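You operate a simulated robot arm through the tools that you are given. There is no shell and no other tool. Be economical: measure what you need, move in short steps, check, and stop when the job is done.

The job below is to be done with a simulated two-armed robot. You get a single attempt, and the scene is never put back.

JOB
Dry the size 39 foot form from the wall shelf in the drying cabinet.
Fine: upper shelf, door closed; switch on, wait for DRY, switch off.

It is judged by the outcome, as a careful person would: the job done as asked, and still so three seconds after it is handed in. It fails if anything else is knocked over, pushed out of place, dropped, spilled or broken.

ROBOT AND FRAMES
Two 7-joint arms with two-finger parallel grippers on one trunk, on a base that drives. Base frame: it is fixed to the floor where the robot stands at the start and does not move with it; the origin is under the middle of the robot, x ahead of it, y to its left, z up. Lengths are in mm, angles in rad, forces in N, time in s.
The left shoulder is at the start at [60, 143, 835], the right one opposite. Each reaches about 887 mm from its shoulder. Places, roughly: black rotary switch [900, 0, 1400]; drying cabinet door [1000, -100, 900]; upper shelf of the drying cabinet [1100, 0, 900]. Payload 1.57 kg a hand.
Tool frame (each hand has its own): the origin (TCP) lies between the finger pads and is the grasp point; the fingertips stand 30 mm ahead of it; z points along the fingers, y is the line along which they close. Largest opening 110 mm; finger width 24, thickness 12; the body of the gripper, 48 by 112 mm, starts 78 mm behind the TCP.
Orientation is told as [roll, pitch, yaw] about the base's x, y, z axes, in that order, counted from this pose: with the fingers straight down and closing along the base's y, the tool's x points along the base's -x, its y along +y and its z along -z.

CONTROLS
- The arms move only by the tool nudge_tool. It takes "left_targets", "right_targets" or both (then of equal length, played together; a hand with none holds still); each is a list of rows, each a list of 6 numbers: the shift along the tool's x, y, z in mm, then the turn, a rotation vector about the tool's x, y, z in rad. In form: [[tx, ty, tz, ax, ay, az], ...]. A call has 1 to 10 rows; each row is the pose to reach, as a shift and turn from the pose commanded when the call began, along the tool's axes at that moment. "left_gripper" and "right_gripper" are, for a hand that has rows, the closure in counts, from 0 (fully open) to 255 (shut), set as the call begins (left out, the last holds). Rows are played at 5 a second. More than 50 mm and 0.15 rad between two rows, or a gripper value outside its range, and nothing of the call is played. A pose out of reach is approached as far as the arm can. The call stops where the force on the tool passes 90 N (or 10 N more than at its start, if that is more) or the arm is blocked; 0.2 s more then pass. Each finger travels about 45 mm/s and halts on what it meets, pressing with about 22 N; the grip force reading is that of the motor and also rises with nothing between the fingers. The clock runs only during rows and for 0.2 s after the last one: add rows that repeat a pose to give the fingers time. The reply holds the time, the measured pose of the TCP, the force on the tool along the base axes, the opening and the grip force, in the units named above and with some noise, with the torque about the TCP (base axes, N m) and any sound that the robot's microphone picked up.
- Cameras (640 x 400 px; columns grow to the right, rows downward): "scene" is now at [68.7, -11.5, 1482.9]; the picture's right is [0.05, -1.00, 0.00], its down [-0.50, -0.03, -0.87] and it looks along [0.87, 0.04, -0.50] (base axes); focal length 229 px, centre (320, 200). "left" rides on the left gripper at [70, -16, -141] in its tool frame; the picture's right is [0.23, 0.97, 0.00], its down [-0.85, 0.20, -0.48] and it looks along [-0.47, 0.11, 0.88] (tool axes); focal length 222 px, centre (320, 200). "right" rides on the right gripper at [70, 16, -141] in its tool frame; the picture's right is [-0.23, 0.97, 0.00], its down [-0.86, -0.20, -0.48] and it looks along [-0.47, -0.11, 0.88] (tool axes); focal length 222 px, centre (320, 200). There is no depth. A picture from a camera that has moved, and an enlarged one, comes with that camera's place and axes in the base frame and with its lens. The place of the scene camera against the robot may be out by one fixed shift of up to 25 mm in any direction.
- grab_frame(camera): a new picture of that camera. The clock stands still meanwhile.
- raise_lower(by): slides the trunk up (or, below 0, down) by that many mm; the arms and the scene camera ride with it, the base frame stays. It gives what a move gives, with no picture.
- roll_base(legs): drives the robot by 1 to 6 legs, each [ahead, left, turn to the left] in mm, mm and rad, along the robot's own axes; the way and the turn of a leg run together, so that a leg with both is an arc; at most 1500 mm and 3.142 rad a leg. The arms and the cameras ride along, it lands a little off, and it stops where it bumps. It gives what a move gives.
- pan_tilt(pan, tilt): turns the head with the scene camera to pan (to the left, within 1.501 rad either way) and tilt (down, from -0.506 to 1.204), counted from straight ahead of the robot. It gives what a move gives.
- close_up(camera, box): a new picture of the part [left, top, right, bottom] of that camera's present view, enlarged. The clock stands still meanwhile.
- job_done(): hands the job in; it is judged then, once.

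Work in short steps. Places have to be worked out from the pictures, the camera data and where the tool is seen: move nearer, look again, correct. Check each grasp and each placing, and mend what went wrong. You have 120 turns and 88 pictures in all, those below and enlarged ones among them. Open the grippers and draw the arms clear of the work before you hand the job in, unless the task says otherwise; then end with one line.

The tools are called after "Request:" as a command line: name --argument value ..., lists and objects as JSON in quotes. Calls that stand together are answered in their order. nudge_tool: Moves the arms, as the interface text tells. Its arguments: {"type":"object","properties":{"left_targets":{"type":"array","items":{"type":"array","items":{"type":"number"}}},"left_gripper":{"type":"number"},"right_targets":{"type":"array","items":{"type":"array","items":{"type":"number"}}},"right_gripper":{"type":"number"}},"required":[]} The other tools are called the same way: raise_lower (by) slides the trunk up or down; roll_base (legs) drives the base; pan_tilt (pan, tilt) turns the head that bears the scene camera; grab_frame (camera) takes a picture; close_up (camera, box) takes an enlarged picture of a part of a camera's view; job_done () hands the job in.

At the start:

```text
t: 0.0
left_eef_pos: [512.7, 234.2, 999.8]
left_tcp_rot: [0.0, 0.0, -0.001]
left_ft_force: [0.0, 0.7, -0.1]
left_wrist_torque: [0.0, 0.0, -0.03]
left_width: 110.1
left_grasp_force: 0.2
right_eef_pos: [457.8, -210.1, 999.2]
right_tcp_rot: [0.0, 0.0, -0.001]
right_ft_force: [0.5, -0.9, 0.7]
right_wrist_torque: [-0.01, 0.02, 0.03]
right_width: 110.1
right_grasp_force: 0.1
trunk travel left (down, up): [-434.0, 156.0]
robot x, y, heading: [-1.9, -1.0, -0.002]
head pan, tilt: [0.051, 0.524]
```

scene: 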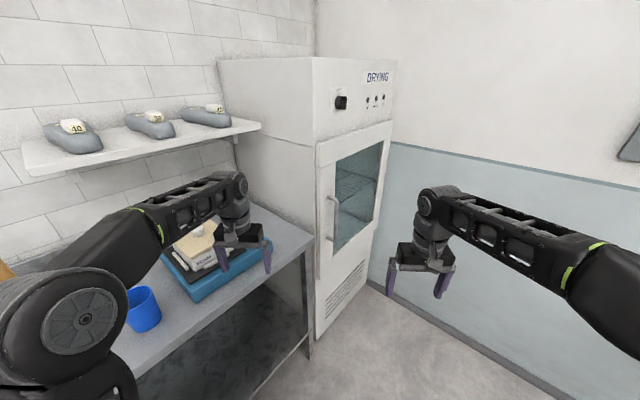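
right: 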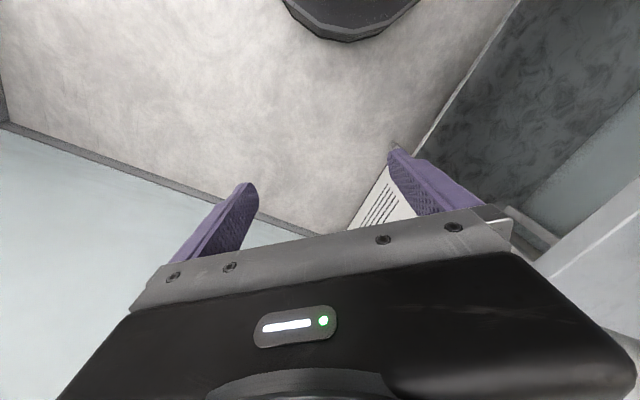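
left: 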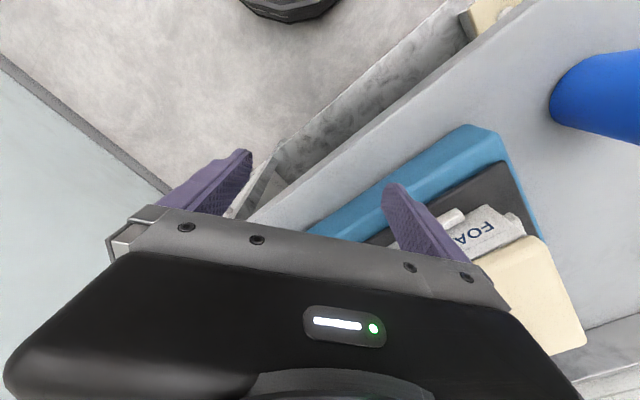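

The scene shows a shelf on the left with three foot forms and a drying cabinet ahead. I'll zoom on both to read the labels.

Request:
close_up --camera "scene" --box '[20, 80, 270, 200]'

Request:
close_up --camera "scene" --box '[210, 50, 410, 350]'

Request:
close_up --camera "scene" --box '[320, 60, 400, 120]'

```text
2.56 times, centred on (145, 140) of scene
camera zoom: at [68.7, -11.5, 1482.9], right [0.05, -1.0, 0.0], down [-0.5, -0.03, -0.87], along [0.87, 0.04, -0.5], focal length 587 px, centre (768, 354)
```

zoom: 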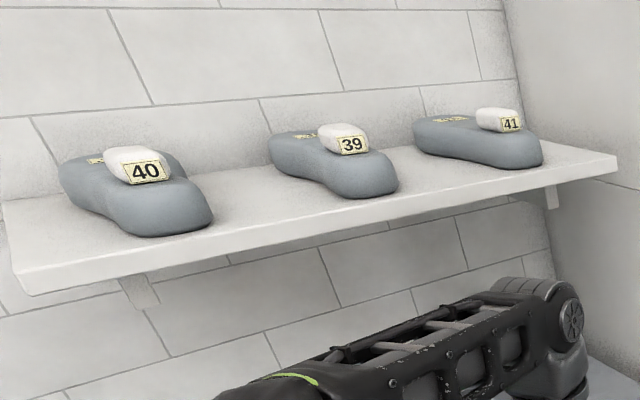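

```text
1.33 times, centred on (310, 200) of scene
camera zoom: at [68.7, -11.5, 1482.9], right [0.05, -1.0, 0.0], down [-0.5, -0.03, -0.87], along [0.87, 0.04, -0.5], focal length 306 px, centre (333, 200)
```

zoom: 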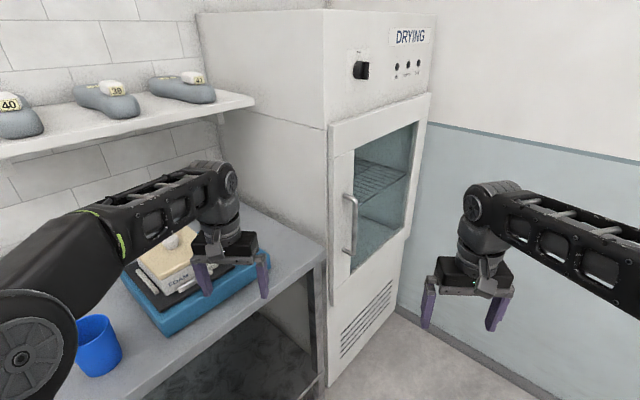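

```text
6.67 times, centred on (360, 90) of scene
camera zoom: at [68.7, -11.5, 1482.9], right [0.05, -1.0, 0.0], down [-0.5, -0.03, -0.87], along [0.87, 0.04, -0.5], focal length 1528 px, centre (53, 933)
```

zoom: 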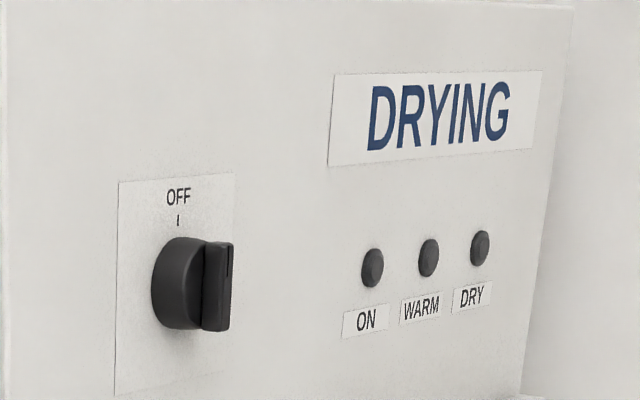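

The shelf wall and cabinet front face roughly (-0.58,-0.81), so the robot should face heading ≈0.95 rad. I raise the trunk (hands clear of the table) and turn in place.

Request:
raise_lower --by 150

Request:
roll_base --legs '[[-50, 0, 0], [0, 0, 0.95]]'

Request:
pan_tilt --pan -0.4 --tilt 0.4

Request:
grab_frame --camera "scene"

```text
t: 1.8
left_eef_pos: [513.2, 234.8, 1149.7]
left_tcp_rot: [0.0, 0.0, -0.002]
left_ft_force: [-1.2, 0.0, -0.1]
left_wrist_torque: [0.0, -0.03, 0.0]
left_width: 109.9
left_grasp_force: 0.0
right_eef_pos: [458.3, -210.3, 1149.1]
right_tcp_rot: [0.0, 0.0, -0.002]
right_ft_force: [1.0, -0.3, -0.3]
right_wrist_torque: [0.01, -0.03, 0.0]
right_width: 110.0
right_grasp_force: 0.0
trunk travel left (down, up): [-584.0, 6.0]
robot x, y, heading: [0.9, 0.5, 0.0]
head pan, tilt: [0.051, 0.524]
```

```text
t: 5.1
left_eef_pos: [63.1, 552.4, 1149.9]
left_tcp_rot: [0.002, 0.0, 0.941]
left_ft_force: [-0.1, 0.4, -0.3]
left_wrist_torque: [-0.02, 0.0, -0.03]
left_width: 109.9
left_grasp_force: 0.0
right_eef_pos: [388.6, 245.7, 1149.6]
right_tcp_rot: [-0.001, 0.0, 0.941]
right_ft_force: [0.2, 0.7, -0.6]
right_wrist_torque: [-0.02, -0.01, 0.02]
right_width: 109.8
right_grasp_force: 0.1
trunk travel left (down, up): [-584.0, 6.0]
robot x, y, heading: [-51.7, 3.5, 0.939]
head pan, tilt: [0.051, 0.524]
```

```text
t: 6.0
left_eef_pos: [63.1, 551.9, 1151.1]
left_tcp_rot: [-0.001, 0.0, 0.94]
left_ft_force: [0.4, 0.4, -0.9]
left_wrist_torque: [-0.02, 0.04, 0.02]
left_width: 110.0
left_grasp_force: 0.0
right_eef_pos: [389.7, 245.6, 1149.6]
right_tcp_rot: [0.0, 0.0, 0.94]
right_ft_force: [-0.3, -0.1, 0.1]
right_wrist_torque: [0.0, -0.02, -0.03]
right_width: 110.2
right_grasp_force: 0.1
trunk travel left (down, up): [-584.0, 6.0]
robot x, y, heading: [-52.8, -0.2, 0.941]
head pan, tilt: [-0.4, 0.4]
```

```text
81 pictures are left
camera scene: at [19.5, 7.4, 1644.1], right [0.52, -0.86, 0.0], down [-0.33, -0.2, -0.92], along [0.79, 0.47, -0.39], focal length 229 px, centre (320, 200)
```

scene: 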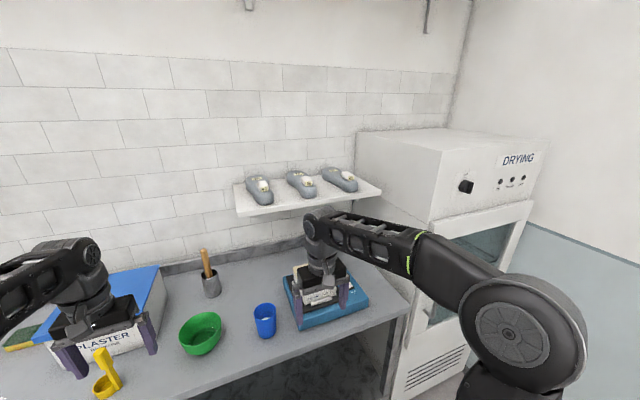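

The hands are clear; I roll to the right along the wall, backing a bit, to face the cabinet.

Request:
roll_base --legs '[[-100, 0, 0], [0, -760, 0.01]]'

Request:
pan_tilt --pan -0.3 --tilt 0.6

Request:
grab_frame --camera "scene"

```text
t: 10.8
left_eef_pos: [595.5, 44.1, 1150.1]
left_tcp_rot: [-0.001, -0.001, 0.962]
left_ft_force: [-0.1, -0.3, 0.0]
left_wrist_torque: [0.0, 0.03, -0.01]
left_width: 109.9
left_grasp_force: 0.1
right_eef_pos: [928.8, -255.5, 1149.7]
right_tcp_rot: [0.001, 0.0, 0.965]
right_ft_force: [0.4, 0.2, -0.1]
right_wrist_torque: [0.01, 0.01, -0.04]
right_width: 109.9
right_grasp_force: 0.0
trunk travel left (down, up): [-584.0, 6.0]
robot x, y, heading: [496.7, -509.6, 0.955]
head pan, tilt: [-0.4, 0.4]
```

```text
t: 11.5
left_eef_pos: [596.1, 44.3, 1151.1]
left_tcp_rot: [-0.002, 0.001, 0.962]
left_ft_force: [-0.5, 0.4, 0.8]
left_wrist_torque: [-0.01, 0.0, 0.01]
left_width: 110.1
left_grasp_force: 0.0
right_eef_pos: [927.3, -254.8, 1150.2]
right_tcp_rot: [0.0, -0.001, 0.964]
right_ft_force: [-0.2, -0.2, 0.6]
right_wrist_torque: [0.0, 0.0, -0.01]
right_width: 110.0
right_grasp_force: 0.1
trunk travel left (down, up): [-584.0, 6.0]
robot x, y, heading: [491.2, -510.4, 0.961]
head pan, tilt: [-0.3, 0.6]
```

```text
80 pictures are left
camera scene: at [555.1, -496.4, 1626.0], right [0.61, -0.79, 0.0], down [-0.45, -0.35, -0.83], along [0.65, 0.51, -0.56], focal length 229 px, centre (320, 200)
```

scene: 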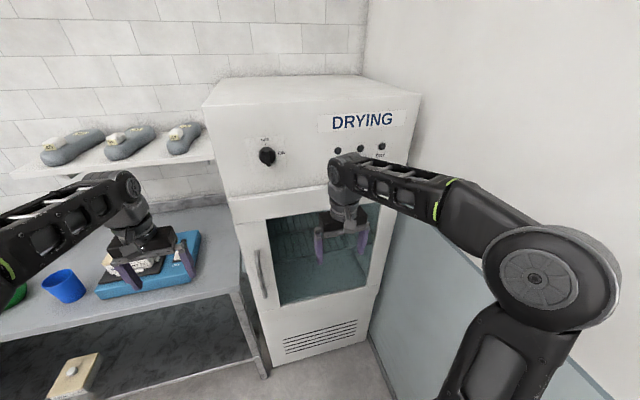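

I zoom in on the cabinet to measure its corners, handle and switch precisely.

Request:
close_up --camera "scene" --box '[190, 60, 430, 210]'

Request:
close_up --camera "scene" --box '[200, 190, 420, 390]'

```text
2.67 times, centred on (310, 135) of scene
camera zoom: at [555.1, -496.4, 1626.0], right [0.61, -0.79, 0.0], down [-0.45, -0.35, -0.83], along [0.65, 0.51, -0.56], focal length 611 px, centre (347, 373)
```

zoom: 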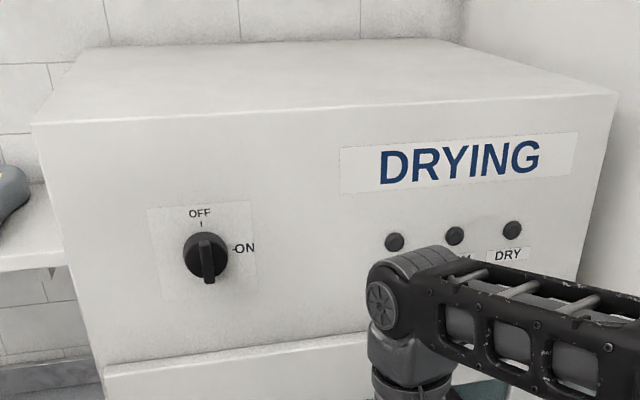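

```text
2.00 times, centred on (310, 290) of scene
camera zoom: at [555.1, -496.4, 1626.0], right [0.61, -0.79, 0.0], down [-0.45, -0.35, -0.83], along [0.65, 0.51, -0.56], focal length 458 px, centre (340, 20)
```

zoom: 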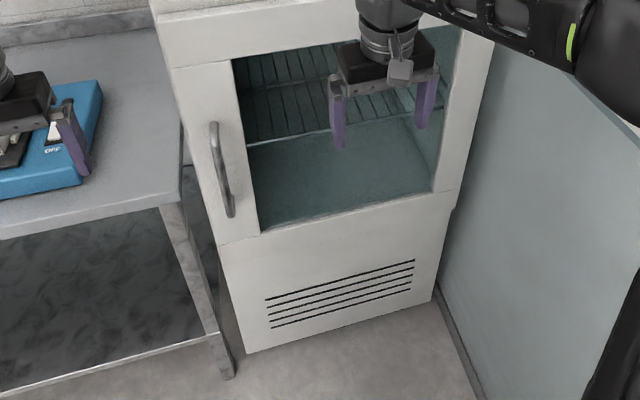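

Cabinet front axis ≈ -38.6°, so facing heading ≈0.90; handle near u=662,v=545 (z 763–1026), knob at z≈1367, ON is a quarter turn clockwise. I roll left so the right arm faces the handle.

Request:
roll_base --legs '[[0, 170, -0.06]]'

Request:
nudge_tool --right_targets '[[0, 0, 20, 0, -0.14, 0], [-10, 0, 40, 0, -0.28, 0], [-20, 0, 60, 0, -0.42, 0], [-30, 0, 80, 0, -0.56, 0], [-40, 0, 100, 0, -0.7, 0], [-40, 0, 120, 0, -0.84, 0], [-40, 0, 140, 0, -0.98, 0], [-40, 0, 160, 0, -1.12, 0], [-40, 0, 180, 0, -1.26, 0], [-40, 0, 200, 0, -1.4, 0]]'

Request:
grab_frame --camera "scene"

```text
t: 12.9
left_eef_pos: [489.1, 140.7, 1149.9]
left_tcp_rot: [0.0, 0.0, 0.904]
left_ft_force: [0.2, -0.4, 0.3]
left_wrist_torque: [-0.05, -0.03, 0.02]
left_width: 109.8
left_grasp_force: 0.1
right_eef_pos: [803.3, -177.4, 1149.9]
right_tcp_rot: [-0.001, -0.001, 0.905]
right_ft_force: [-0.4, 0.6, 0.0]
right_wrist_torque: [-0.03, -0.04, 0.0]
right_width: 109.9
right_grasp_force: 0.0
trunk travel left (down, up): [-584.0, 6.0]
robot x, y, heading: [357.4, -411.4, 0.902]
head pan, tilt: [-0.3, 0.6]
```

```text
t: 15.2
left_eef_pos: [490.0, 142.0, 1150.4]
left_tcp_rot: [0.0, 0.001, 0.905]
left_ft_force: [-0.2, -0.2, -0.3]
left_wrist_torque: [-0.01, 0.01, 0.02]
left_width: 109.8
left_grasp_force: 0.0
right_eef_pos: [836.7, -122.3, 978.0]
right_tcp_rot: [-0.042, -1.037, 0.978]
right_ft_force: [-0.7, -0.6, -0.5]
right_wrist_torque: [0.01, -0.01, 0.01]
right_width: 110.2
right_grasp_force: 0.1
right hand out of reach, approached as far as the arm can: row 6, 7, 8, 9, 10
trunk travel left (down, up): [-584.0, 6.0]
robot x, y, heading: [358.0, -404.6, 0.898]
head pan, tilt: [-0.3, 0.6]
```

```text
77 pictures are left
camera scene: at [418.5, -396.7, 1625.9], right [0.57, -0.82, 0.0], down [-0.47, -0.32, -0.82], along [0.68, 0.47, -0.57], focal length 229 px, centre (320, 200)
```

scene: 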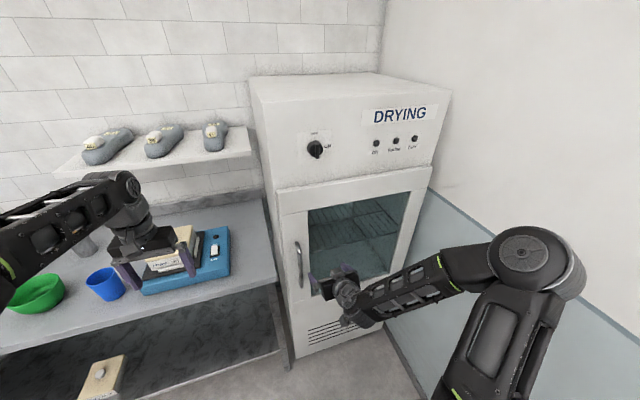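

The wrist stopped short of horizontal (pitch -1.04), likely a joint limit this low/near. I try higher and further forward.

Request:
nudge_tool --right_targets '[[-40, 0, 0, 0, 0, 0], [-80, 0, 20, 0, 0, 0], [-120, 0, 30, 0, 0, 0]]'

```text
t: 15.9
left_eef_pos: [486.7, 132.9, 1152.6]
left_tcp_rot: [0.002, -0.007, 0.899]
left_ft_force: [0.2, 0.3, 0.4]
left_wrist_torque: [0.02, 0.01, -0.03]
left_width: 110.2
left_grasp_force: 0.0
right_eef_pos: [881.0, -59.8, 1060.4]
right_tcp_rot: [-0.018, -1.022, 0.952]
right_ft_force: [-41.1, -55.3, -14.5]
right_wrist_torque: [0.15, 1.47, -3.93]
right_width: 109.2
right_grasp_force: 0.1
trunk travel left (down, up): [-584.0, 6.0]
robot x, y, heading: [356.7, -413.8, 0.901]
head pan, tilt: [-0.3, 0.6]
```

Contact at about v≈530; I back off and look.

Request:
nudge_tool --right_targets '[[20, 0, -40, 0, 0, 0], [20, 0, -80, 0, 0, 0]]'

Request:
grab_frame --camera "right"

Request:
close_up --camera "scene" --box '[240, 70, 480, 370]'

```text
t: 16.6
left_eef_pos: [487.5, 141.2, 1149.2]
left_tcp_rot: [-0.002, -0.001, 0.906]
left_ft_force: [-0.1, 0.1, -0.4]
left_wrist_torque: [-0.04, -0.02, 0.02]
left_width: 109.6
left_grasp_force: 0.1
right_eef_pos: [838.2, -113.8, 1092.3]
right_tcp_rot: [-0.046, -1.034, 0.982]
right_ft_force: [0.7, 1.3, -0.1]
right_wrist_torque: [-0.03, 0.01, -0.03]
right_width: 109.9
right_grasp_force: 0.0
trunk travel left (down, up): [-584.0, 6.0]
robot x, y, heading: [357.2, -406.7, 0.904]
head pan, tilt: [-0.3, 0.6]
```

```text
76 pictures are left
camera right: at [732.6, -231.9, 1104.5], right [-0.72, 0.67, 0.17], down [0.16, -0.08, 0.98], along [0.67, 0.74, -0.04], focal length 222 px, centre (320, 200)
```

right: 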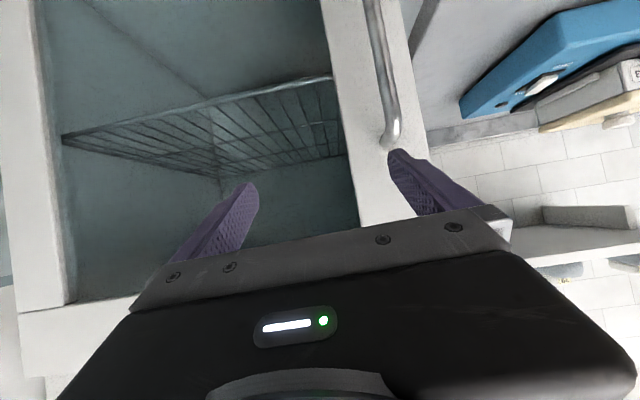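

```text
1.33 times, centred on (360, 220) of scene
camera zoom: at [416.0, -396.2, 1626.1], right [0.57, -0.82, 0.0], down [-0.46, -0.32, -0.83], along [0.68, 0.47, -0.56], focal length 306 px, centre (267, 173)
```

zoom: 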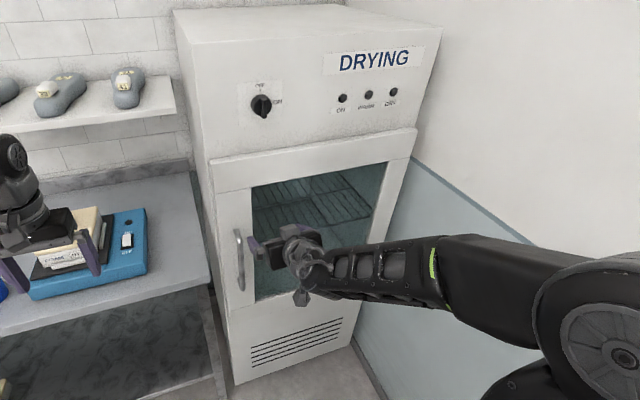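

The left finger just touched the top end of the handle; nothing seems displaced. A 60° pitch suits gripping the vertical bar, so I straighten yaw and go to a pre-grasp in front of the bar at z≈960.

Request:
nudge_tool --right_targets '[[33, 23, 20, 0.02, 0, 0.014], [66, 46, 50, 0.045, 0, 0.028], [99, 69, 80, 0.069, 0, 0.041], [99, 69, 91, 0.069, 0, 0.041]]'

Request:
grab_frame --camera "right"

```text
refused: row 2 steps farther than a row can; nothing moved
```

```text
74 pictures are left
camera right: at [732.6, -231.9, 1104.5], right [-0.72, 0.67, 0.17], down [0.16, -0.08, 0.98], along [0.67, 0.74, -0.04], focal length 222 px, centre (320, 200)
```

right: 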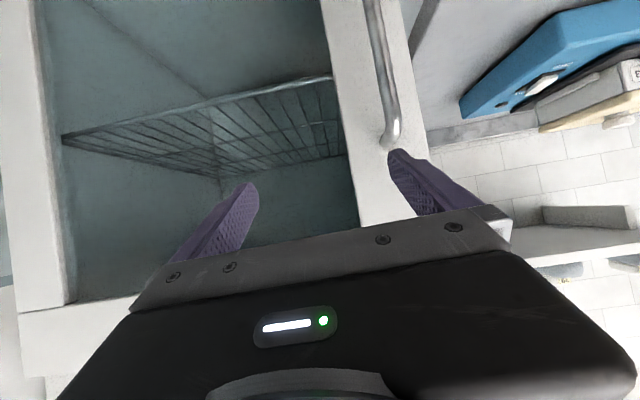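

Row steps were too long; I split them finer.

Request:
nudge_tool --right_targets '[[24, 17, 20, 0.017, 0, 0.01], [48, 34, 40, 0.034, 0, 0.02], [72, 51, 60, 0.05, 0, 0.03], [99, 69, 80, 0.069, 0, 0.041], [99, 69, 91, 0.069, 0, 0.041]]'

Request:
grab_frame --camera "right"

```text
t: 17.8
left_eef_pos: [490.0, 139.4, 1149.6]
left_tcp_rot: [0.0, 0.001, 0.904]
left_ft_force: [0.0, -1.4, -0.2]
left_wrist_torque: [0.04, 0.02, -0.01]
left_width: 110.0
left_grasp_force: 0.0
right_eef_pos: [804.5, -52.1, 958.2]
right_tcp_rot: [-0.041, -1.038, 0.896]
right_ft_force: [0.4, 0.1, -0.2]
right_wrist_torque: [0.01, 0.0, 0.01]
right_width: 109.8
right_grasp_force: 0.1
trunk travel left (down, up): [-584.0, 6.0]
robot x, y, heading: [357.0, -409.0, 0.905]
head pan, tilt: [-0.3, 0.6]
```

```text
73 pictures are left
camera right: at [689.1, -160.0, 969.4], right [-0.67, 0.73, 0.18], down [0.15, -0.1, 0.98], along [0.73, 0.68, -0.04], focal length 222 px, centre (320, 200)
```

right: 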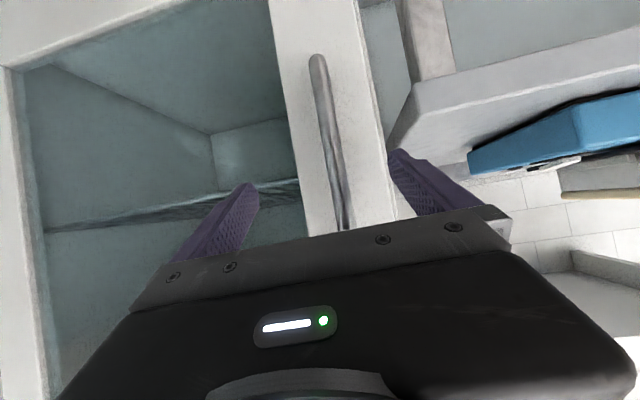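

The bar is centred between the fingers. I advance about 70 mm toward the door.

Request:
nudge_tool --right_targets '[[-18, 0, 30, 0, 0, 0], [-36, 0, 60, 0, 0, 0], [-36, 0, 60, 0, 0, 0]]'

Request:
grab_frame --camera "right"

```text
t: 18.4
left_eef_pos: [487.7, 136.3, 1150.9]
left_tcp_rot: [-0.001, -0.002, 0.901]
left_ft_force: [1.0, 0.8, -0.6]
left_wrist_torque: [-0.08, 0.08, 0.01]
left_width: 110.4
left_grasp_force: 0.2
right_eef_pos: [824.2, -13.4, 950.8]
right_tcp_rot: [-0.029, -1.004, 0.914]
right_ft_force: [-40.3, -41.6, 19.3]
right_wrist_torque: [-0.43, -1.04, -2.99]
right_width: 107.0
right_grasp_force: 0.2
trunk travel left (down, up): [-584.0, 6.0]
robot x, y, heading: [355.2, -407.8, 0.903]
head pan, tilt: [-0.3, 0.6]
stopped in row 3 (right hand): the force on the tool passed its limit (the readings are from after the stop); the commanded pose is now the measured one
```

```text
72 pictures are left
camera right: at [712.3, -124.9, 968.4], right [-0.68, 0.71, 0.18], down [0.18, -0.07, 0.98], along [0.71, 0.7, -0.08], focal length 222 px, centre (320, 200)
```

right: 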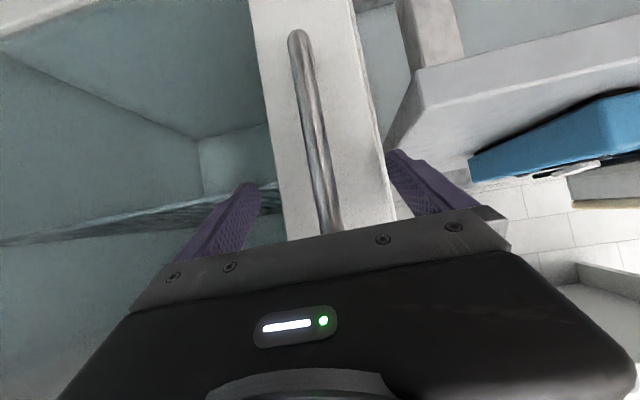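

The fingertips touch the door face, so the bar should be near the TCP. I back off ~8 mm and close.

Request:
nudge_tool --right_targets '[[4, 0, -7, 0, 0, 0], [4, 0, -7, 0, 0, 0], [4, 0, -7, 0, 0, 0], [4, 0, -7, 0, 0, 0], [4, 0, -7, 0, 0, 0], [4, 0, -7, 0, 0, 0], [4, 0, -7, 0, 0, 0], [4, 0, -7, 0, 0, 0]]' --right_gripper 255

Request:
grab_frame --camera "right"

```text
t: 20.2
left_eef_pos: [485.3, 141.4, 1150.0]
left_tcp_rot: [-0.003, 0.0, 0.902]
left_ft_force: [0.3, -0.5, -0.2]
left_wrist_torque: [0.02, 0.02, -0.04]
left_width: 110.1
left_grasp_force: 0.1
right_eef_pos: [817.6, -10.0, 951.5]
right_tcp_rot: [-0.031, -1.007, 0.926]
right_ft_force: [-35.6, 24.9, -8.4]
right_wrist_torque: [0.14, -0.08, 1.31]
right_width: 85.2
right_grasp_force: 21.9
trunk travel left (down, up): [-584.0, 6.0]
robot x, y, heading: [358.4, -408.1, 0.903]
head pan, tilt: [-0.3, 0.6]
```

```text
71 pictures are left
camera right: at [706.6, -123.2, 969.2], right [-0.69, 0.7, 0.18], down [0.18, -0.07, 0.98], along [0.7, 0.71, -0.08], focal length 222 px, centre (320, 200)
```

right: 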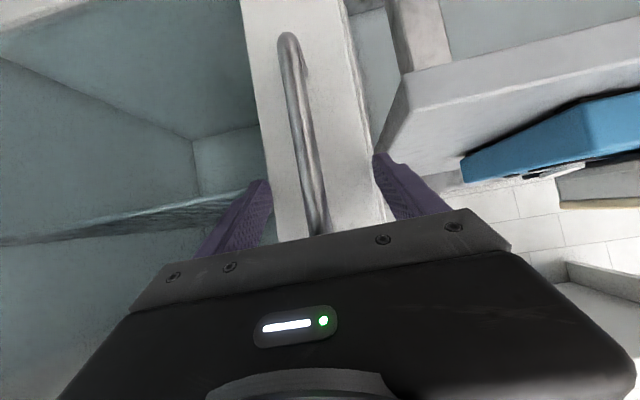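

The fingers straddle the whole door stile (85 mm) rather than the bar; the right fingertip had hit the glass. I open, retreat ~35 mm, and close on the bar itself.

Request:
nudge_tool --right_targets '[[0, 0, 0, 0, 0, 0], [0, 0, 0, 0, 0, 0], [9, 0, -15, 0, 0, 0], [18, 0, -30, 0, 0, 0]]' --right_gripper 0

Request:
nudge_tool --right_targets '[[0, 0, 0, 0, 0, 0], [0, 0, 0, 0, 0, 0], [0, 0, 0, 0, 0, 0], [0, 0, 0, 0, 0, 0], [0, 0, 0, 0, 0, 0], [0, 0, 0, 0, 0, 0], [0, 0, 0, 0, 0, 0], [0, 0, 0, 0, 0, 0]]' --right_gripper 255

Request:
grab_frame --camera "right"

```text
t: 21.2
left_eef_pos: [492.1, 138.3, 1150.2]
left_tcp_rot: [-0.001, -0.002, 0.901]
left_ft_force: [0.4, -0.5, 0.3]
left_wrist_torque: [0.02, -0.02, 0.0]
left_width: 109.9
left_grasp_force: 0.1
right_eef_pos: [806.9, -44.5, 950.8]
right_tcp_rot: [-0.043, -1.009, 0.909]
right_ft_force: [-0.5, 0.2, 0.9]
right_wrist_torque: [0.02, -0.03, 0.0]
right_width: 110.2
right_grasp_force: 0.1
trunk travel left (down, up): [-584.0, 6.0]
robot x, y, heading: [358.0, -410.2, 0.904]
head pan, tilt: [-0.3, 0.6]
```

```text
t: 23.0
left_eef_pos: [487.2, 140.1, 1149.5]
left_tcp_rot: [-0.003, 0.001, 0.902]
left_ft_force: [0.6, -0.6, 0.2]
left_wrist_torque: [-0.01, -0.03, 0.02]
left_width: 110.0
left_grasp_force: 0.0
right_eef_pos: [797.1, -38.3, 950.5]
right_tcp_rot: [-0.034, -1.007, 0.92]
right_ft_force: [-22.1, 13.4, -6.4]
right_wrist_torque: [0.98, 0.3, 0.56]
right_width: 15.9
right_grasp_force: 31.6
trunk travel left (down, up): [-584.0, 6.0]
robot x, y, heading: [352.6, -406.4, 0.902]
head pan, tilt: [-0.3, 0.6]
```

```text
70 pictures are left
camera right: at [686.5, -150.6, 967.8], right [-0.68, 0.71, 0.17], down [0.17, -0.07, 0.98], along [0.71, 0.7, -0.07], focal length 222 px, centre (320, 200)
```

right: 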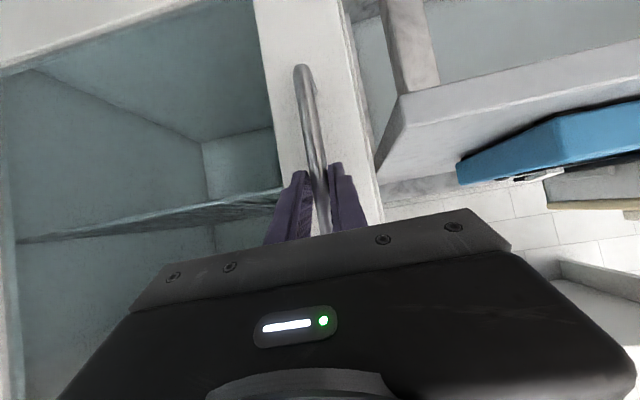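

Bar gripped (16 mm). I pull along the door's arc about 15°.

Request:
nudge_tool --right_targets '[[20, -7, -31, 0, 0, 0], [39, -17, -62, 0, 0, 0], [58, -29, -92, 0, 0, 0], [77, -43, -122, 0, 0, 0], [77, -43, -122, 0, 0, 0]]'

Request:
grab_frame --camera "scene"

```text
t: 24.2
left_eef_pos: [486.0, 139.4, 1149.8]
left_tcp_rot: [-0.005, 0.0, 0.902]
left_ft_force: [-0.7, 0.0, 1.1]
left_wrist_torque: [-0.02, 0.02, 0.01]
left_width: 110.2
left_grasp_force: 0.1
right_eef_pos: [769.3, -98.2, 938.8]
right_tcp_rot: [-0.035, -1.018, 0.924]
right_ft_force: [-28.6, 12.3, 21.0]
right_wrist_torque: [0.96, 0.74, 0.66]
right_width: 16.1
right_grasp_force: 31.6
right hand out of reach, approached as far as the arm can: row 2, 3, 4, 5
trunk travel left (down, up): [-584.0, 6.0]
robot x, y, heading: [351.9, -408.9, 0.906]
head pan, tilt: [-0.3, 0.6]
```

```text
69 pictures are left
camera scene: at [412.5, -397.9, 1626.2], right [0.57, -0.82, 0.0], down [-0.46, -0.32, -0.83], along [0.68, 0.47, -0.56], focal length 229 px, centre (320, 200)
```

scene: 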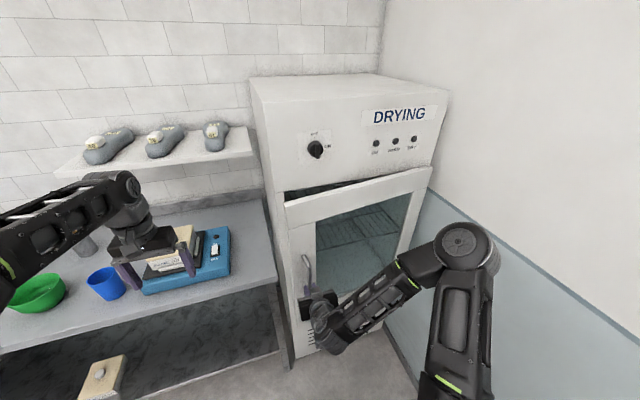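

The door has started opening; the arm is at its limit, so I continue the arc by driving the base back and slightly right.

Request:
roll_base --legs '[[-76, -27, 0], [-71, -37, 0], [-66, -47, 0]]'

Request:
grab_frame --camera "scene"

```text
t: 26.6
left_eef_pos: [446.0, -99.3, 1148.9]
left_tcp_rot: [0.001, 0.002, 0.903]
left_ft_force: [0.8, -0.5, -0.4]
left_wrist_torque: [0.0, -0.01, 0.04]
left_width: 109.8
left_grasp_force: 0.0
right_eef_pos: [732.6, -339.6, 935.2]
right_tcp_rot: [-0.039, -1.012, 0.912]
right_ft_force: [19.5, 1.7, 6.1]
right_wrist_torque: [0.92, 0.14, -0.17]
right_width: 16.1
right_grasp_force: 31.4
trunk travel left (down, up): [-584.0, 6.0]
robot x, y, heading: [307.7, -642.1, 0.905]
head pan, tilt: [-0.3, 0.6]
```

```text
68 pictures are left
camera scene: at [374.0, -636.5, 1625.9], right [0.57, -0.82, 0.0], down [-0.47, -0.32, -0.82], along [0.68, 0.47, -0.57], focal length 229 px, centre (320, 200)
```

scene: 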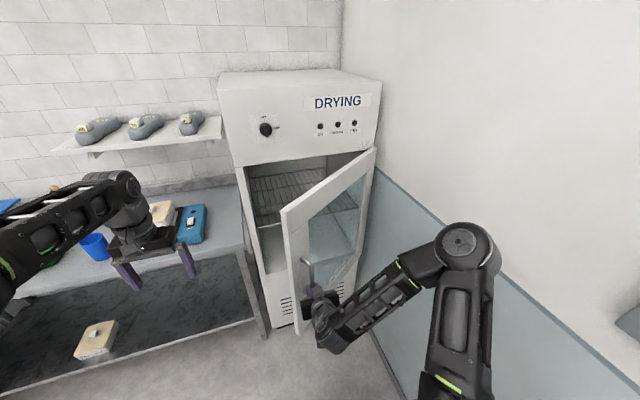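

Door is ~31° open. I continue the arc to about 55°.

Request:
roll_base --legs '[[-43, -41, 0], [-38, -45, 0], [-34, -49, 0], [-26, -47, 0]]'

Request:
grab_frame --camera "scene"

Request:
grab_frame --camera "right"

```text
t: 29.2
left_eef_pos: [472.9, -290.8, 1148.5]
left_tcp_rot: [-0.009, 0.0, 0.917]
left_ft_force: [-0.5, 0.2, -0.5]
left_wrist_torque: [0.0, -0.03, 0.0]
left_width: 110.6
left_grasp_force: 0.0
right_eef_pos: [749.3, -521.8, 935.9]
right_tcp_rot: [-0.035, -1.003, 0.96]
right_ft_force: [0.0, -0.7, -0.5]
right_wrist_torque: [0.0, -0.05, 0.01]
right_width: 0.0
right_grasp_force: 21.2
trunk travel left (down, up): [-584.0, 6.0]
robot x, y, heading: [352.7, -845.6, 0.919]
head pan, tilt: [-0.3, 0.6]
stopped in leg 4: the robot was blocked; the commanded pose is now the measured one
```

```text
67 pictures are left
camera scene: at [406.3, -826.3, 1626.4], right [0.58, -0.82, 0.01], down [-0.46, -0.33, -0.83], along [0.68, 0.47, -0.56], focal length 229 px, centre (320, 200)
```

scene: 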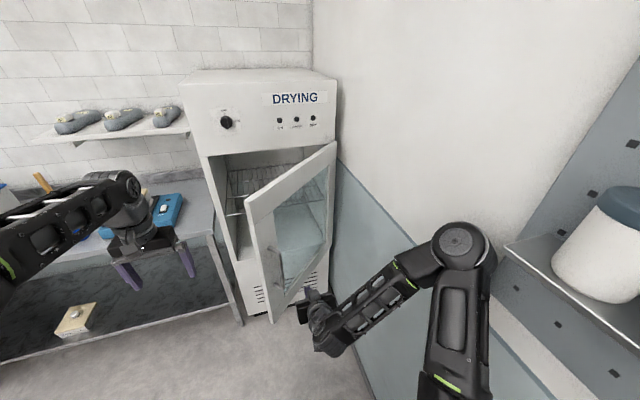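

```text
66 pictures are left
camera right: at [641.9, -638.6, 953.1], right [-0.71, 0.68, 0.17], down [0.18, -0.06, 0.98], along [0.68, 0.73, -0.08], focal length 222 px, centre (320, 200)
```

right: 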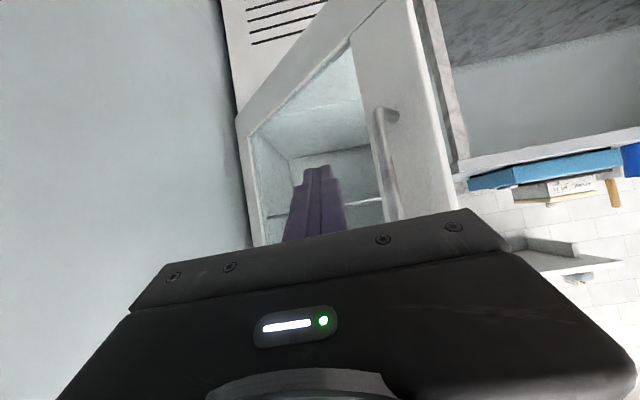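

The grip slipped and the base bumped something, perhaps the rack on the right. I ease off left and look that way.

Request:
roll_base --legs '[[40, 120, -0.02]]'

Request:
pan_tilt --pan -1.2 --tilt 0.6

Request:
grab_frame --camera "scene"

```text
t: 30.4
left_eef_pos: [423.0, -195.9, 1149.6]
left_tcp_rot: [0.002, 0.0, 0.892]
left_ft_force: [0.4, 0.0, -0.2]
left_wrist_torque: [-0.02, -0.02, -0.02]
left_width: 110.2
left_grasp_force: 0.0
right_eef_pos: [693.3, -432.6, 934.1]
right_tcp_rot: [-0.022, -1.004, 0.92]
right_ft_force: [0.1, 0.5, 0.6]
right_wrist_torque: [0.01, 0.01, -0.02]
right_width: 0.0
right_grasp_force: 21.0
trunk travel left (down, up): [-584.0, 6.0]
robot x, y, heading: [282.8, -742.7, 0.893]
head pan, tilt: [-0.3, 0.6]
```

```text
t: 31.6
left_eef_pos: [424.4, -196.2, 1149.6]
left_tcp_rot: [0.001, 0.001, 0.891]
left_ft_force: [-0.3, -0.5, 0.1]
left_wrist_torque: [0.0, 0.03, 0.0]
left_width: 110.0
left_grasp_force: 0.1
right_eef_pos: [694.9, -433.9, 934.1]
right_tcp_rot: [-0.021, -1.004, 0.918]
right_ft_force: [1.2, 0.5, -0.6]
right_wrist_torque: [-0.02, 0.02, -0.02]
right_width: 0.1
right_grasp_force: 21.4
trunk travel left (down, up): [-584.0, 6.0]
robot x, y, heading: [284.3, -743.8, 0.894]
head pan, tilt: [-1.201, 0.6]
```

```text
65 pictures are left
camera scene: at [357.8, -808.5, 1625.9], right [-0.3, -0.95, 0.0], down [-0.54, 0.17, -0.83], along [0.79, -0.25, -0.56], focal length 229 px, centre (320, 200)
```

scene: 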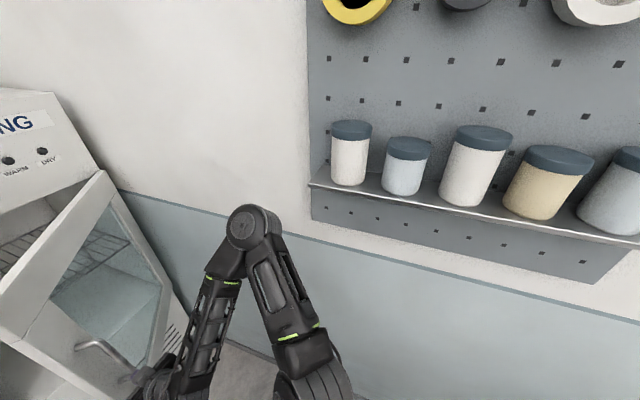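

Jars look undisturbed. Next I drive left then forward so the closed right hand gets behind the door's free edge; first I check the view there.

Request:
roll_base --legs '[[0, 230, 0], [200, 0, 0.01]]'

Request:
pan_tilt --pan -0.5 --tilt 0.7

Request:
grab_frame --camera "scene"

```text
t: 34.6
left_eef_pos: [365.0, 113.4, 1149.5]
left_tcp_rot: [0.0, -0.001, 0.912]
left_ft_force: [0.3, -0.3, -1.1]
left_wrist_torque: [-0.02, 0.02, 0.0]
left_width: 110.2
left_grasp_force: 0.0
right_eef_pos: [639.4, -119.9, 932.7]
right_tcp_rot: [-0.022, -1.002, 0.937]
right_ft_force: [-0.2, 0.9, -1.3]
right_wrist_torque: [-0.03, 0.0, -0.01]
right_width: 0.1
right_grasp_force: 21.3
trunk travel left (down, up): [-584.0, 6.0]
robot x, y, heading: [235.3, -435.1, 0.916]
head pan, tilt: [-1.201, 0.6]
```

```text
t: 35.6
left_eef_pos: [364.0, 112.2, 1150.2]
left_tcp_rot: [0.0, 0.0, 0.912]
left_ft_force: [0.2, 0.4, 0.4]
left_wrist_torque: [-0.04, 0.02, 0.02]
left_width: 110.1
left_grasp_force: 0.1
right_eef_pos: [639.0, -120.8, 935.1]
right_tcp_rot: [-0.022, -1.004, 0.936]
right_ft_force: [0.3, 0.5, 0.9]
right_wrist_torque: [-0.04, -0.01, 0.03]
right_width: 0.1
right_grasp_force: 21.6
trunk travel left (down, up): [-584.0, 6.0]
robot x, y, heading: [239.1, -436.8, 0.914]
head pan, tilt: [-0.499, 0.7]
```

```text
64 pictures are left
camera scene: at [302.8, -442.2, 1617.3], right [0.4, -0.92, 0.0], down [-0.59, -0.26, -0.77], along [0.7, 0.31, -0.64], focal length 229 px, centre (320, 200)
```

scene: 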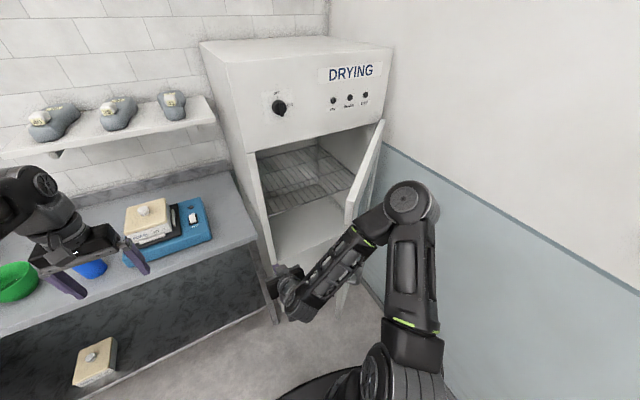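

The door is ~42° open and my hand is on its inner side of the edge. I rotate the base right to sweep the door wider.

Request:
roll_base --legs '[[0, 0, -0.35], [80, 0, -0.25]]'

Request:
grab_frame --camera "scene"

```text
t: 37.6
left_eef_pos: [581.7, 26.4, 1151.0]
left_tcp_rot: [0.0, -0.003, 0.506]
left_ft_force: [0.2, -0.3, -0.1]
left_wrist_torque: [0.01, -0.03, 0.0]
left_width: 109.7
left_grasp_force: 0.1
right_eef_pos: [724.4, -292.7, 932.2]
right_tcp_rot: [0.001, -0.981, 0.547]
right_ft_force: [-27.3, -4.4, 12.8]
right_wrist_torque: [-0.71, -1.58, -2.04]
right_width: 0.2
right_grasp_force: 21.7
trunk travel left (down, up): [-584.0, 6.0]
robot x, y, heading: [248.7, -426.7, 0.504]
head pan, tilt: [-0.499, 0.7]
stopped in leg 2: the force on the tool passed its limit (the readings are from after the stop); the commanded pose is now the measured one
```

```text
63 pictures are left
camera scene: at [311.1, -457.1, 1617.4], right [0.01, -1.0, 0.0], down [-0.64, 0.0, -0.77], along [0.77, 0.01, -0.64], focal length 229 px, centre (320, 200)
```

scene: 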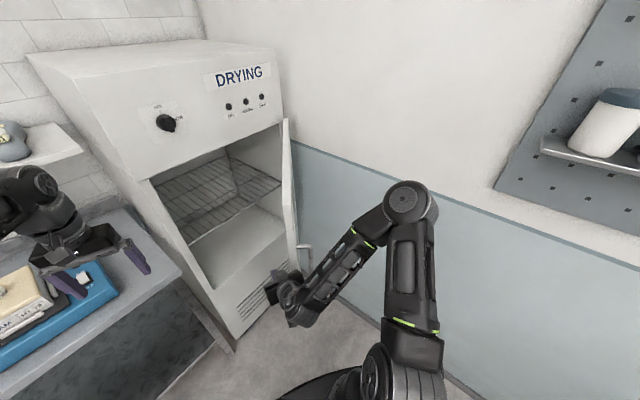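

The hand hit the free edge end-on. I step left, then deeper, so it gets behind the door.

Request:
roll_base --legs '[[-31, 74, 0], [120, 50, 0]]'

Request:
grab_frame --camera "scene"

```text
t: 39.5
left_eef_pos: [603.4, 175.2, 1149.6]
left_tcp_rot: [-0.001, 0.002, 0.506]
left_ft_force: [-0.4, 0.5, 0.1]
left_wrist_torque: [-0.02, 0.01, -0.01]
left_width: 110.2
left_grasp_force: 0.1
right_eef_pos: [747.9, -144.6, 929.6]
right_tcp_rot: [-0.001, -0.977, 0.539]
right_ft_force: [-0.4, -0.1, -0.3]
right_wrist_torque: [0.01, -0.02, -0.01]
right_width: 0.0
right_grasp_force: 21.4
trunk travel left (down, up): [-584.0, 6.0]
robot x, y, heading: [262.8, -277.4, 0.504]
head pan, tilt: [-0.499, 0.7]
```

```text
62 pictures are left
camera scene: at [335.5, -305.8, 1617.3], right [0.01, -1.0, 0.0], down [-0.64, -0.01, -0.76], along [0.76, 0.0, -0.64], focal length 229 px, centre (320, 200)
```

scene: 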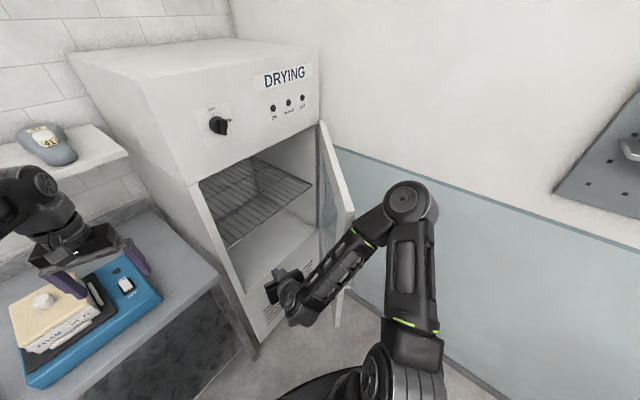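

The hand is now well inside the door's swing. I rotate right again so the hand presses the door's inner face.

Request:
roll_base --legs '[[0, 0, -0.4]]'

Request:
grab_frame --camera "scene"

```text
t: 41.1
left_eef_pos: [750.6, 12.9, 1150.0]
left_tcp_rot: [0.0, -0.001, 0.112]
left_ft_force: [0.3, -0.3, -0.4]
left_wrist_torque: [0.02, -0.01, -0.01]
left_width: 110.1
left_grasp_force: 0.0
right_eef_pos: [761.6, -338.8, 928.9]
right_tcp_rot: [0.003, -0.98, 0.146]
right_ft_force: [0.4, 0.3, -0.5]
right_wrist_torque: [0.02, 0.01, 0.0]
right_width: 0.0
right_grasp_force: 21.3
trunk travel left (down, up): [-584.0, 6.0]
robot x, y, heading: [269.8, -276.2, 0.114]
head pan, tilt: [-0.499, 0.7]
```

```text
61 pictures are left
camera scene: at [324.5, -329.3, 1617.3], right [-0.38, -0.93, 0.0], down [-0.6, 0.24, -0.76], along [0.71, -0.29, -0.64], focal length 229 px, centre (320, 200)
```

scene: 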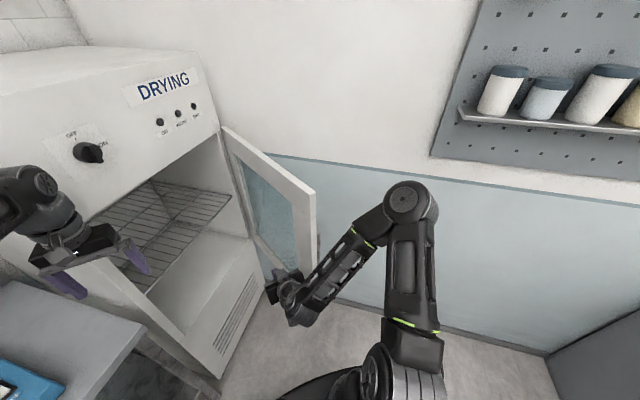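

The hand faces the door's inner side now. I rotate a bit more and then drive so the hand pushes the door toward ~80°, keeping the elbow clear of the wall and jars.

Request:
roll_base --legs '[[0, 0, -0.31], [110, -27, 0]]'

Request:
grab_frame --camera "scene"

```text
t: 43.3
left_eef_pos: [917.3, -193.2, 1149.3]
left_tcp_rot: [0.001, 0.002, -0.19]
left_ft_force: [-0.1, -0.4, 0.0]
left_wrist_torque: [-0.01, 0.06, -0.01]
left_width: 110.2
left_grasp_force: 0.0
right_eef_pos: [823.7, -531.8, 928.9]
right_tcp_rot: [0.002, -0.978, -0.158]
right_ft_force: [0.9, -1.1, -0.8]
right_wrist_torque: [-0.02, 0.0, 0.01]
right_width: 0.0
right_grasp_force: 21.2
trunk travel left (down, up): [-584.0, 6.0]
robot x, y, heading: [367.7, -327.2, -0.192]
head pan, tilt: [-0.499, 0.7]
```

```text
60 pictures are left
camera scene: at [414.7, -390.7, 1617.2], right [-0.64, -0.77, 0.0], down [-0.5, 0.41, -0.76], along [0.59, -0.49, -0.65], focal length 229 px, centre (320, 200)
```

scene: 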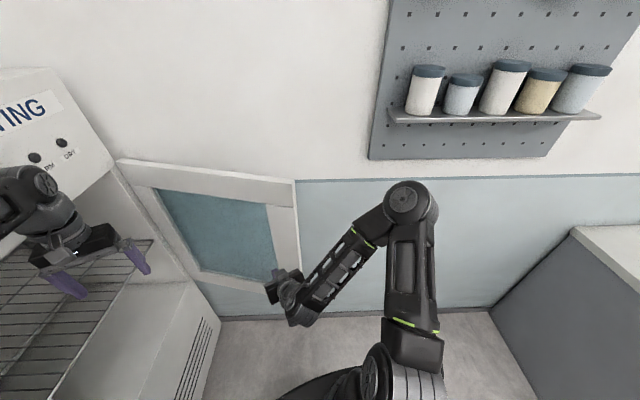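

The door is now ~78° open. I back away and turn to face the wall shelf.

Request:
roll_base --legs '[[-180, 0, 0], [0, 0, 1.09], [0, 180, 0]]'

Request:
pan_tilt --pan 0.0 --tilt 0.4

Request:
grab_frame --camera "scene"

```text
t: 48.6
left_eef_pos: [200.2, 368.9, 1149.2]
left_tcp_rot: [0.0, 0.0, 0.874]
left_ft_force: [-0.1, 0.0, -0.1]
left_wrist_torque: [-0.05, -0.03, 0.02]
left_width: 110.2
left_grasp_force: 0.1
right_eef_pos: [451.6, 122.9, 929.7]
right_tcp_rot: [0.0, -0.98, 0.909]
right_ft_force: [0.1, -0.2, -0.2]
right_wrist_torque: [0.01, -0.01, -0.04]
right_width: 0.0
right_grasp_force: 21.3
trunk travel left (down, up): [-584.0, 6.0]
robot x, y, heading: [54.2, -178.6, 0.87]
head pan, tilt: [-0.499, 0.7]
```

```text
t: 49.5
left_eef_pos: [201.0, 369.2, 1150.8]
left_tcp_rot: [0.002, 0.0, 0.875]
left_ft_force: [-0.4, -0.5, 0.4]
left_wrist_torque: [-0.01, 0.0, 0.01]
left_width: 110.1
left_grasp_force: 0.1
right_eef_pos: [452.6, 122.3, 930.1]
right_tcp_rot: [0.003, -0.979, 0.908]
right_ft_force: [0.3, 0.2, -0.3]
right_wrist_torque: [0.0, 0.03, -0.04]
right_width: 0.0
right_grasp_force: 20.8
trunk travel left (down, up): [-584.0, 6.0]
robot x, y, heading: [51.9, -172.8, 0.872]
head pan, tilt: [0.0, 0.4]
```

```text
59 pictures are left
camera scene: at [100.4, -142.9, 1644.1], right [0.77, -0.64, 0.0], down [-0.25, -0.3, -0.92], along [0.59, 0.71, -0.39], focal length 229 px, centre (320, 200)
```

scene: 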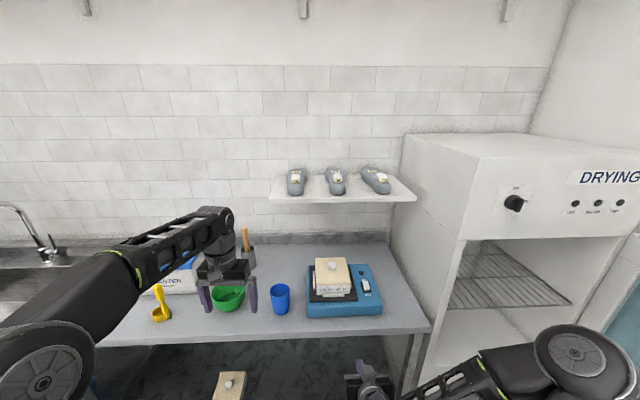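

I zoom on the forms to estimate their position.

Request:
close_up --camera "scene" --box '[260, 150, 420, 250]'

```text
4.00 times, centred on (340, 200) of scene
camera zoom: at [100.4, -142.9, 1644.1], right [0.77, -0.64, 0.0], down [-0.25, -0.3, -0.92], along [0.59, 0.71, -0.39], focal length 917 px, centre (240, 200)
```

zoom: 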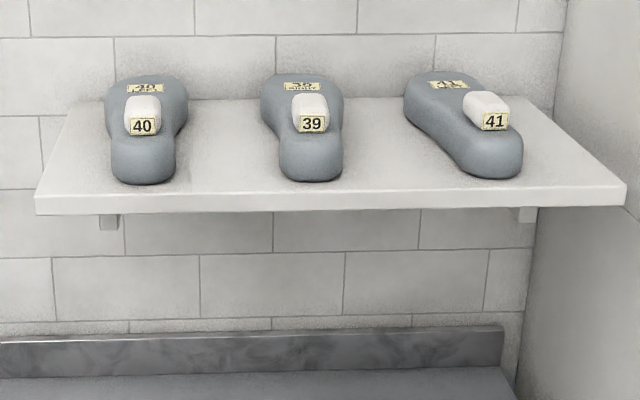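

Form 39's waist is around u≈265, v≈865, top z≈1345, straight ahead of the right hand. I open and lift the right hand, with a small heading fix.

Request:
roll_base --legs '[[0, 0, 0.027]]'

Request:
nudge_tool --right_targets '[[-40, 0, -27, 0, 0, 0], [-80, 0, -54, 0, 0, 0], [-120, 0, -81, 0, 0, 0], [-160, 0, -108, 0, 0, 0], [-200, 0, -135, 0, 0, 0], [-240, 0, -162, 0, 0, 0], [-280, 0, -189, 0, 0, 0], [-320, 0, -216, 0, 0, 0], [-360, 0, -243, 0, 0, 0], [-400, 0, -270, 0, 0, 0]]' --right_gripper 0

Request:
grab_frame --camera "scene"

Request:
grab_frame --camera "right"

```text
t: 50.3
left_eef_pos: [185.9, 373.8, 1149.0]
left_tcp_rot: [0.0, -0.001, 0.902]
left_ft_force: [-0.4, -0.1, 0.4]
left_wrist_torque: [-0.01, -0.01, -0.02]
left_width: 109.8
left_grasp_force: 0.1
right_eef_pos: [443.3, 133.1, 928.7]
right_tcp_rot: [0.0, -0.979, 0.936]
right_ft_force: [0.7, -0.2, -0.1]
right_wrist_torque: [-0.01, 0.01, -0.04]
right_width: 0.0
right_grasp_force: 21.7
trunk travel left (down, up): [-584.0, 6.0]
robot x, y, heading: [51.2, -176.6, 0.906]
head pan, tilt: [0.0, 0.4]
```

```text
t: 52.5
left_eef_pos: [186.4, 373.3, 1150.3]
left_tcp_rot: [0.002, 0.001, 0.902]
left_ft_force: [0.8, 0.7, 0.8]
left_wrist_torque: [0.02, 0.02, 0.0]
left_width: 109.9
left_grasp_force: 0.0
right_eef_pos: [444.9, 134.1, 1412.0]
right_tcp_rot: [0.001, -0.977, 0.937]
right_ft_force: [0.4, 0.6, -0.2]
right_wrist_torque: [0.02, -0.03, 0.03]
right_width: 110.2
right_grasp_force: 0.1
right hand out of reach, approached as far as the arm can: row 1, 2, 3
trunk travel left (down, up): [-584.0, 6.0]
robot x, y, heading: [49.4, -178.9, 0.902]
head pan, tilt: [0.0, 0.4]
```

```text
57 pictures are left
camera scene: at [99.2, -141.6, 1644.1], right [0.78, -0.62, 0.0], down [-0.24, -0.31, -0.92], along [0.57, 0.72, -0.39], focal length 229 px, centre (320, 200)
```

scene: 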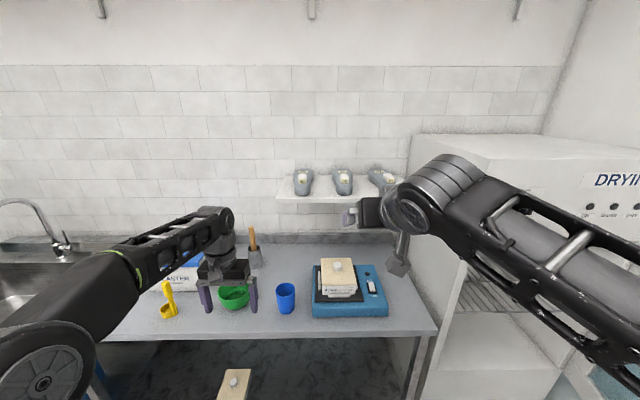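

```text
56 pictures are left
camera right: at [338.5, 16.8, 1432.3], right [-0.71, 0.68, 0.19], down [0.21, -0.05, 0.98], along [0.67, 0.73, -0.1], focal length 222 px, centre (320, 200)
```

right: 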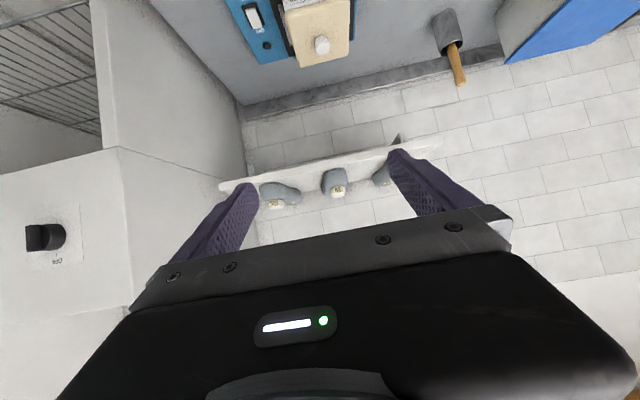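

Form 39 lies between the fingers in the hand view. I zoom to locate it with the accurate hand camera.

Request:
close_up --camera "right" --box '[210, 120, 450, 270]'

```text
2.67 times, centred on (330, 195) of right
camera zoom: at [338.5, 16.8, 1432.3], right [-0.71, 0.68, 0.19], down [0.21, -0.05, 0.98], along [0.67, 0.73, -0.1], focal length 592 px, centre (293, 213)
```

zoom: 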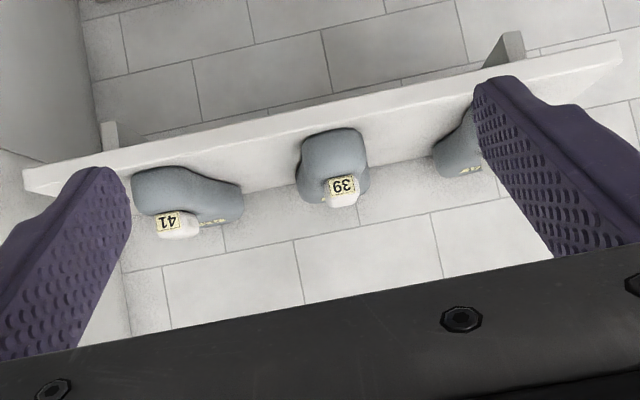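

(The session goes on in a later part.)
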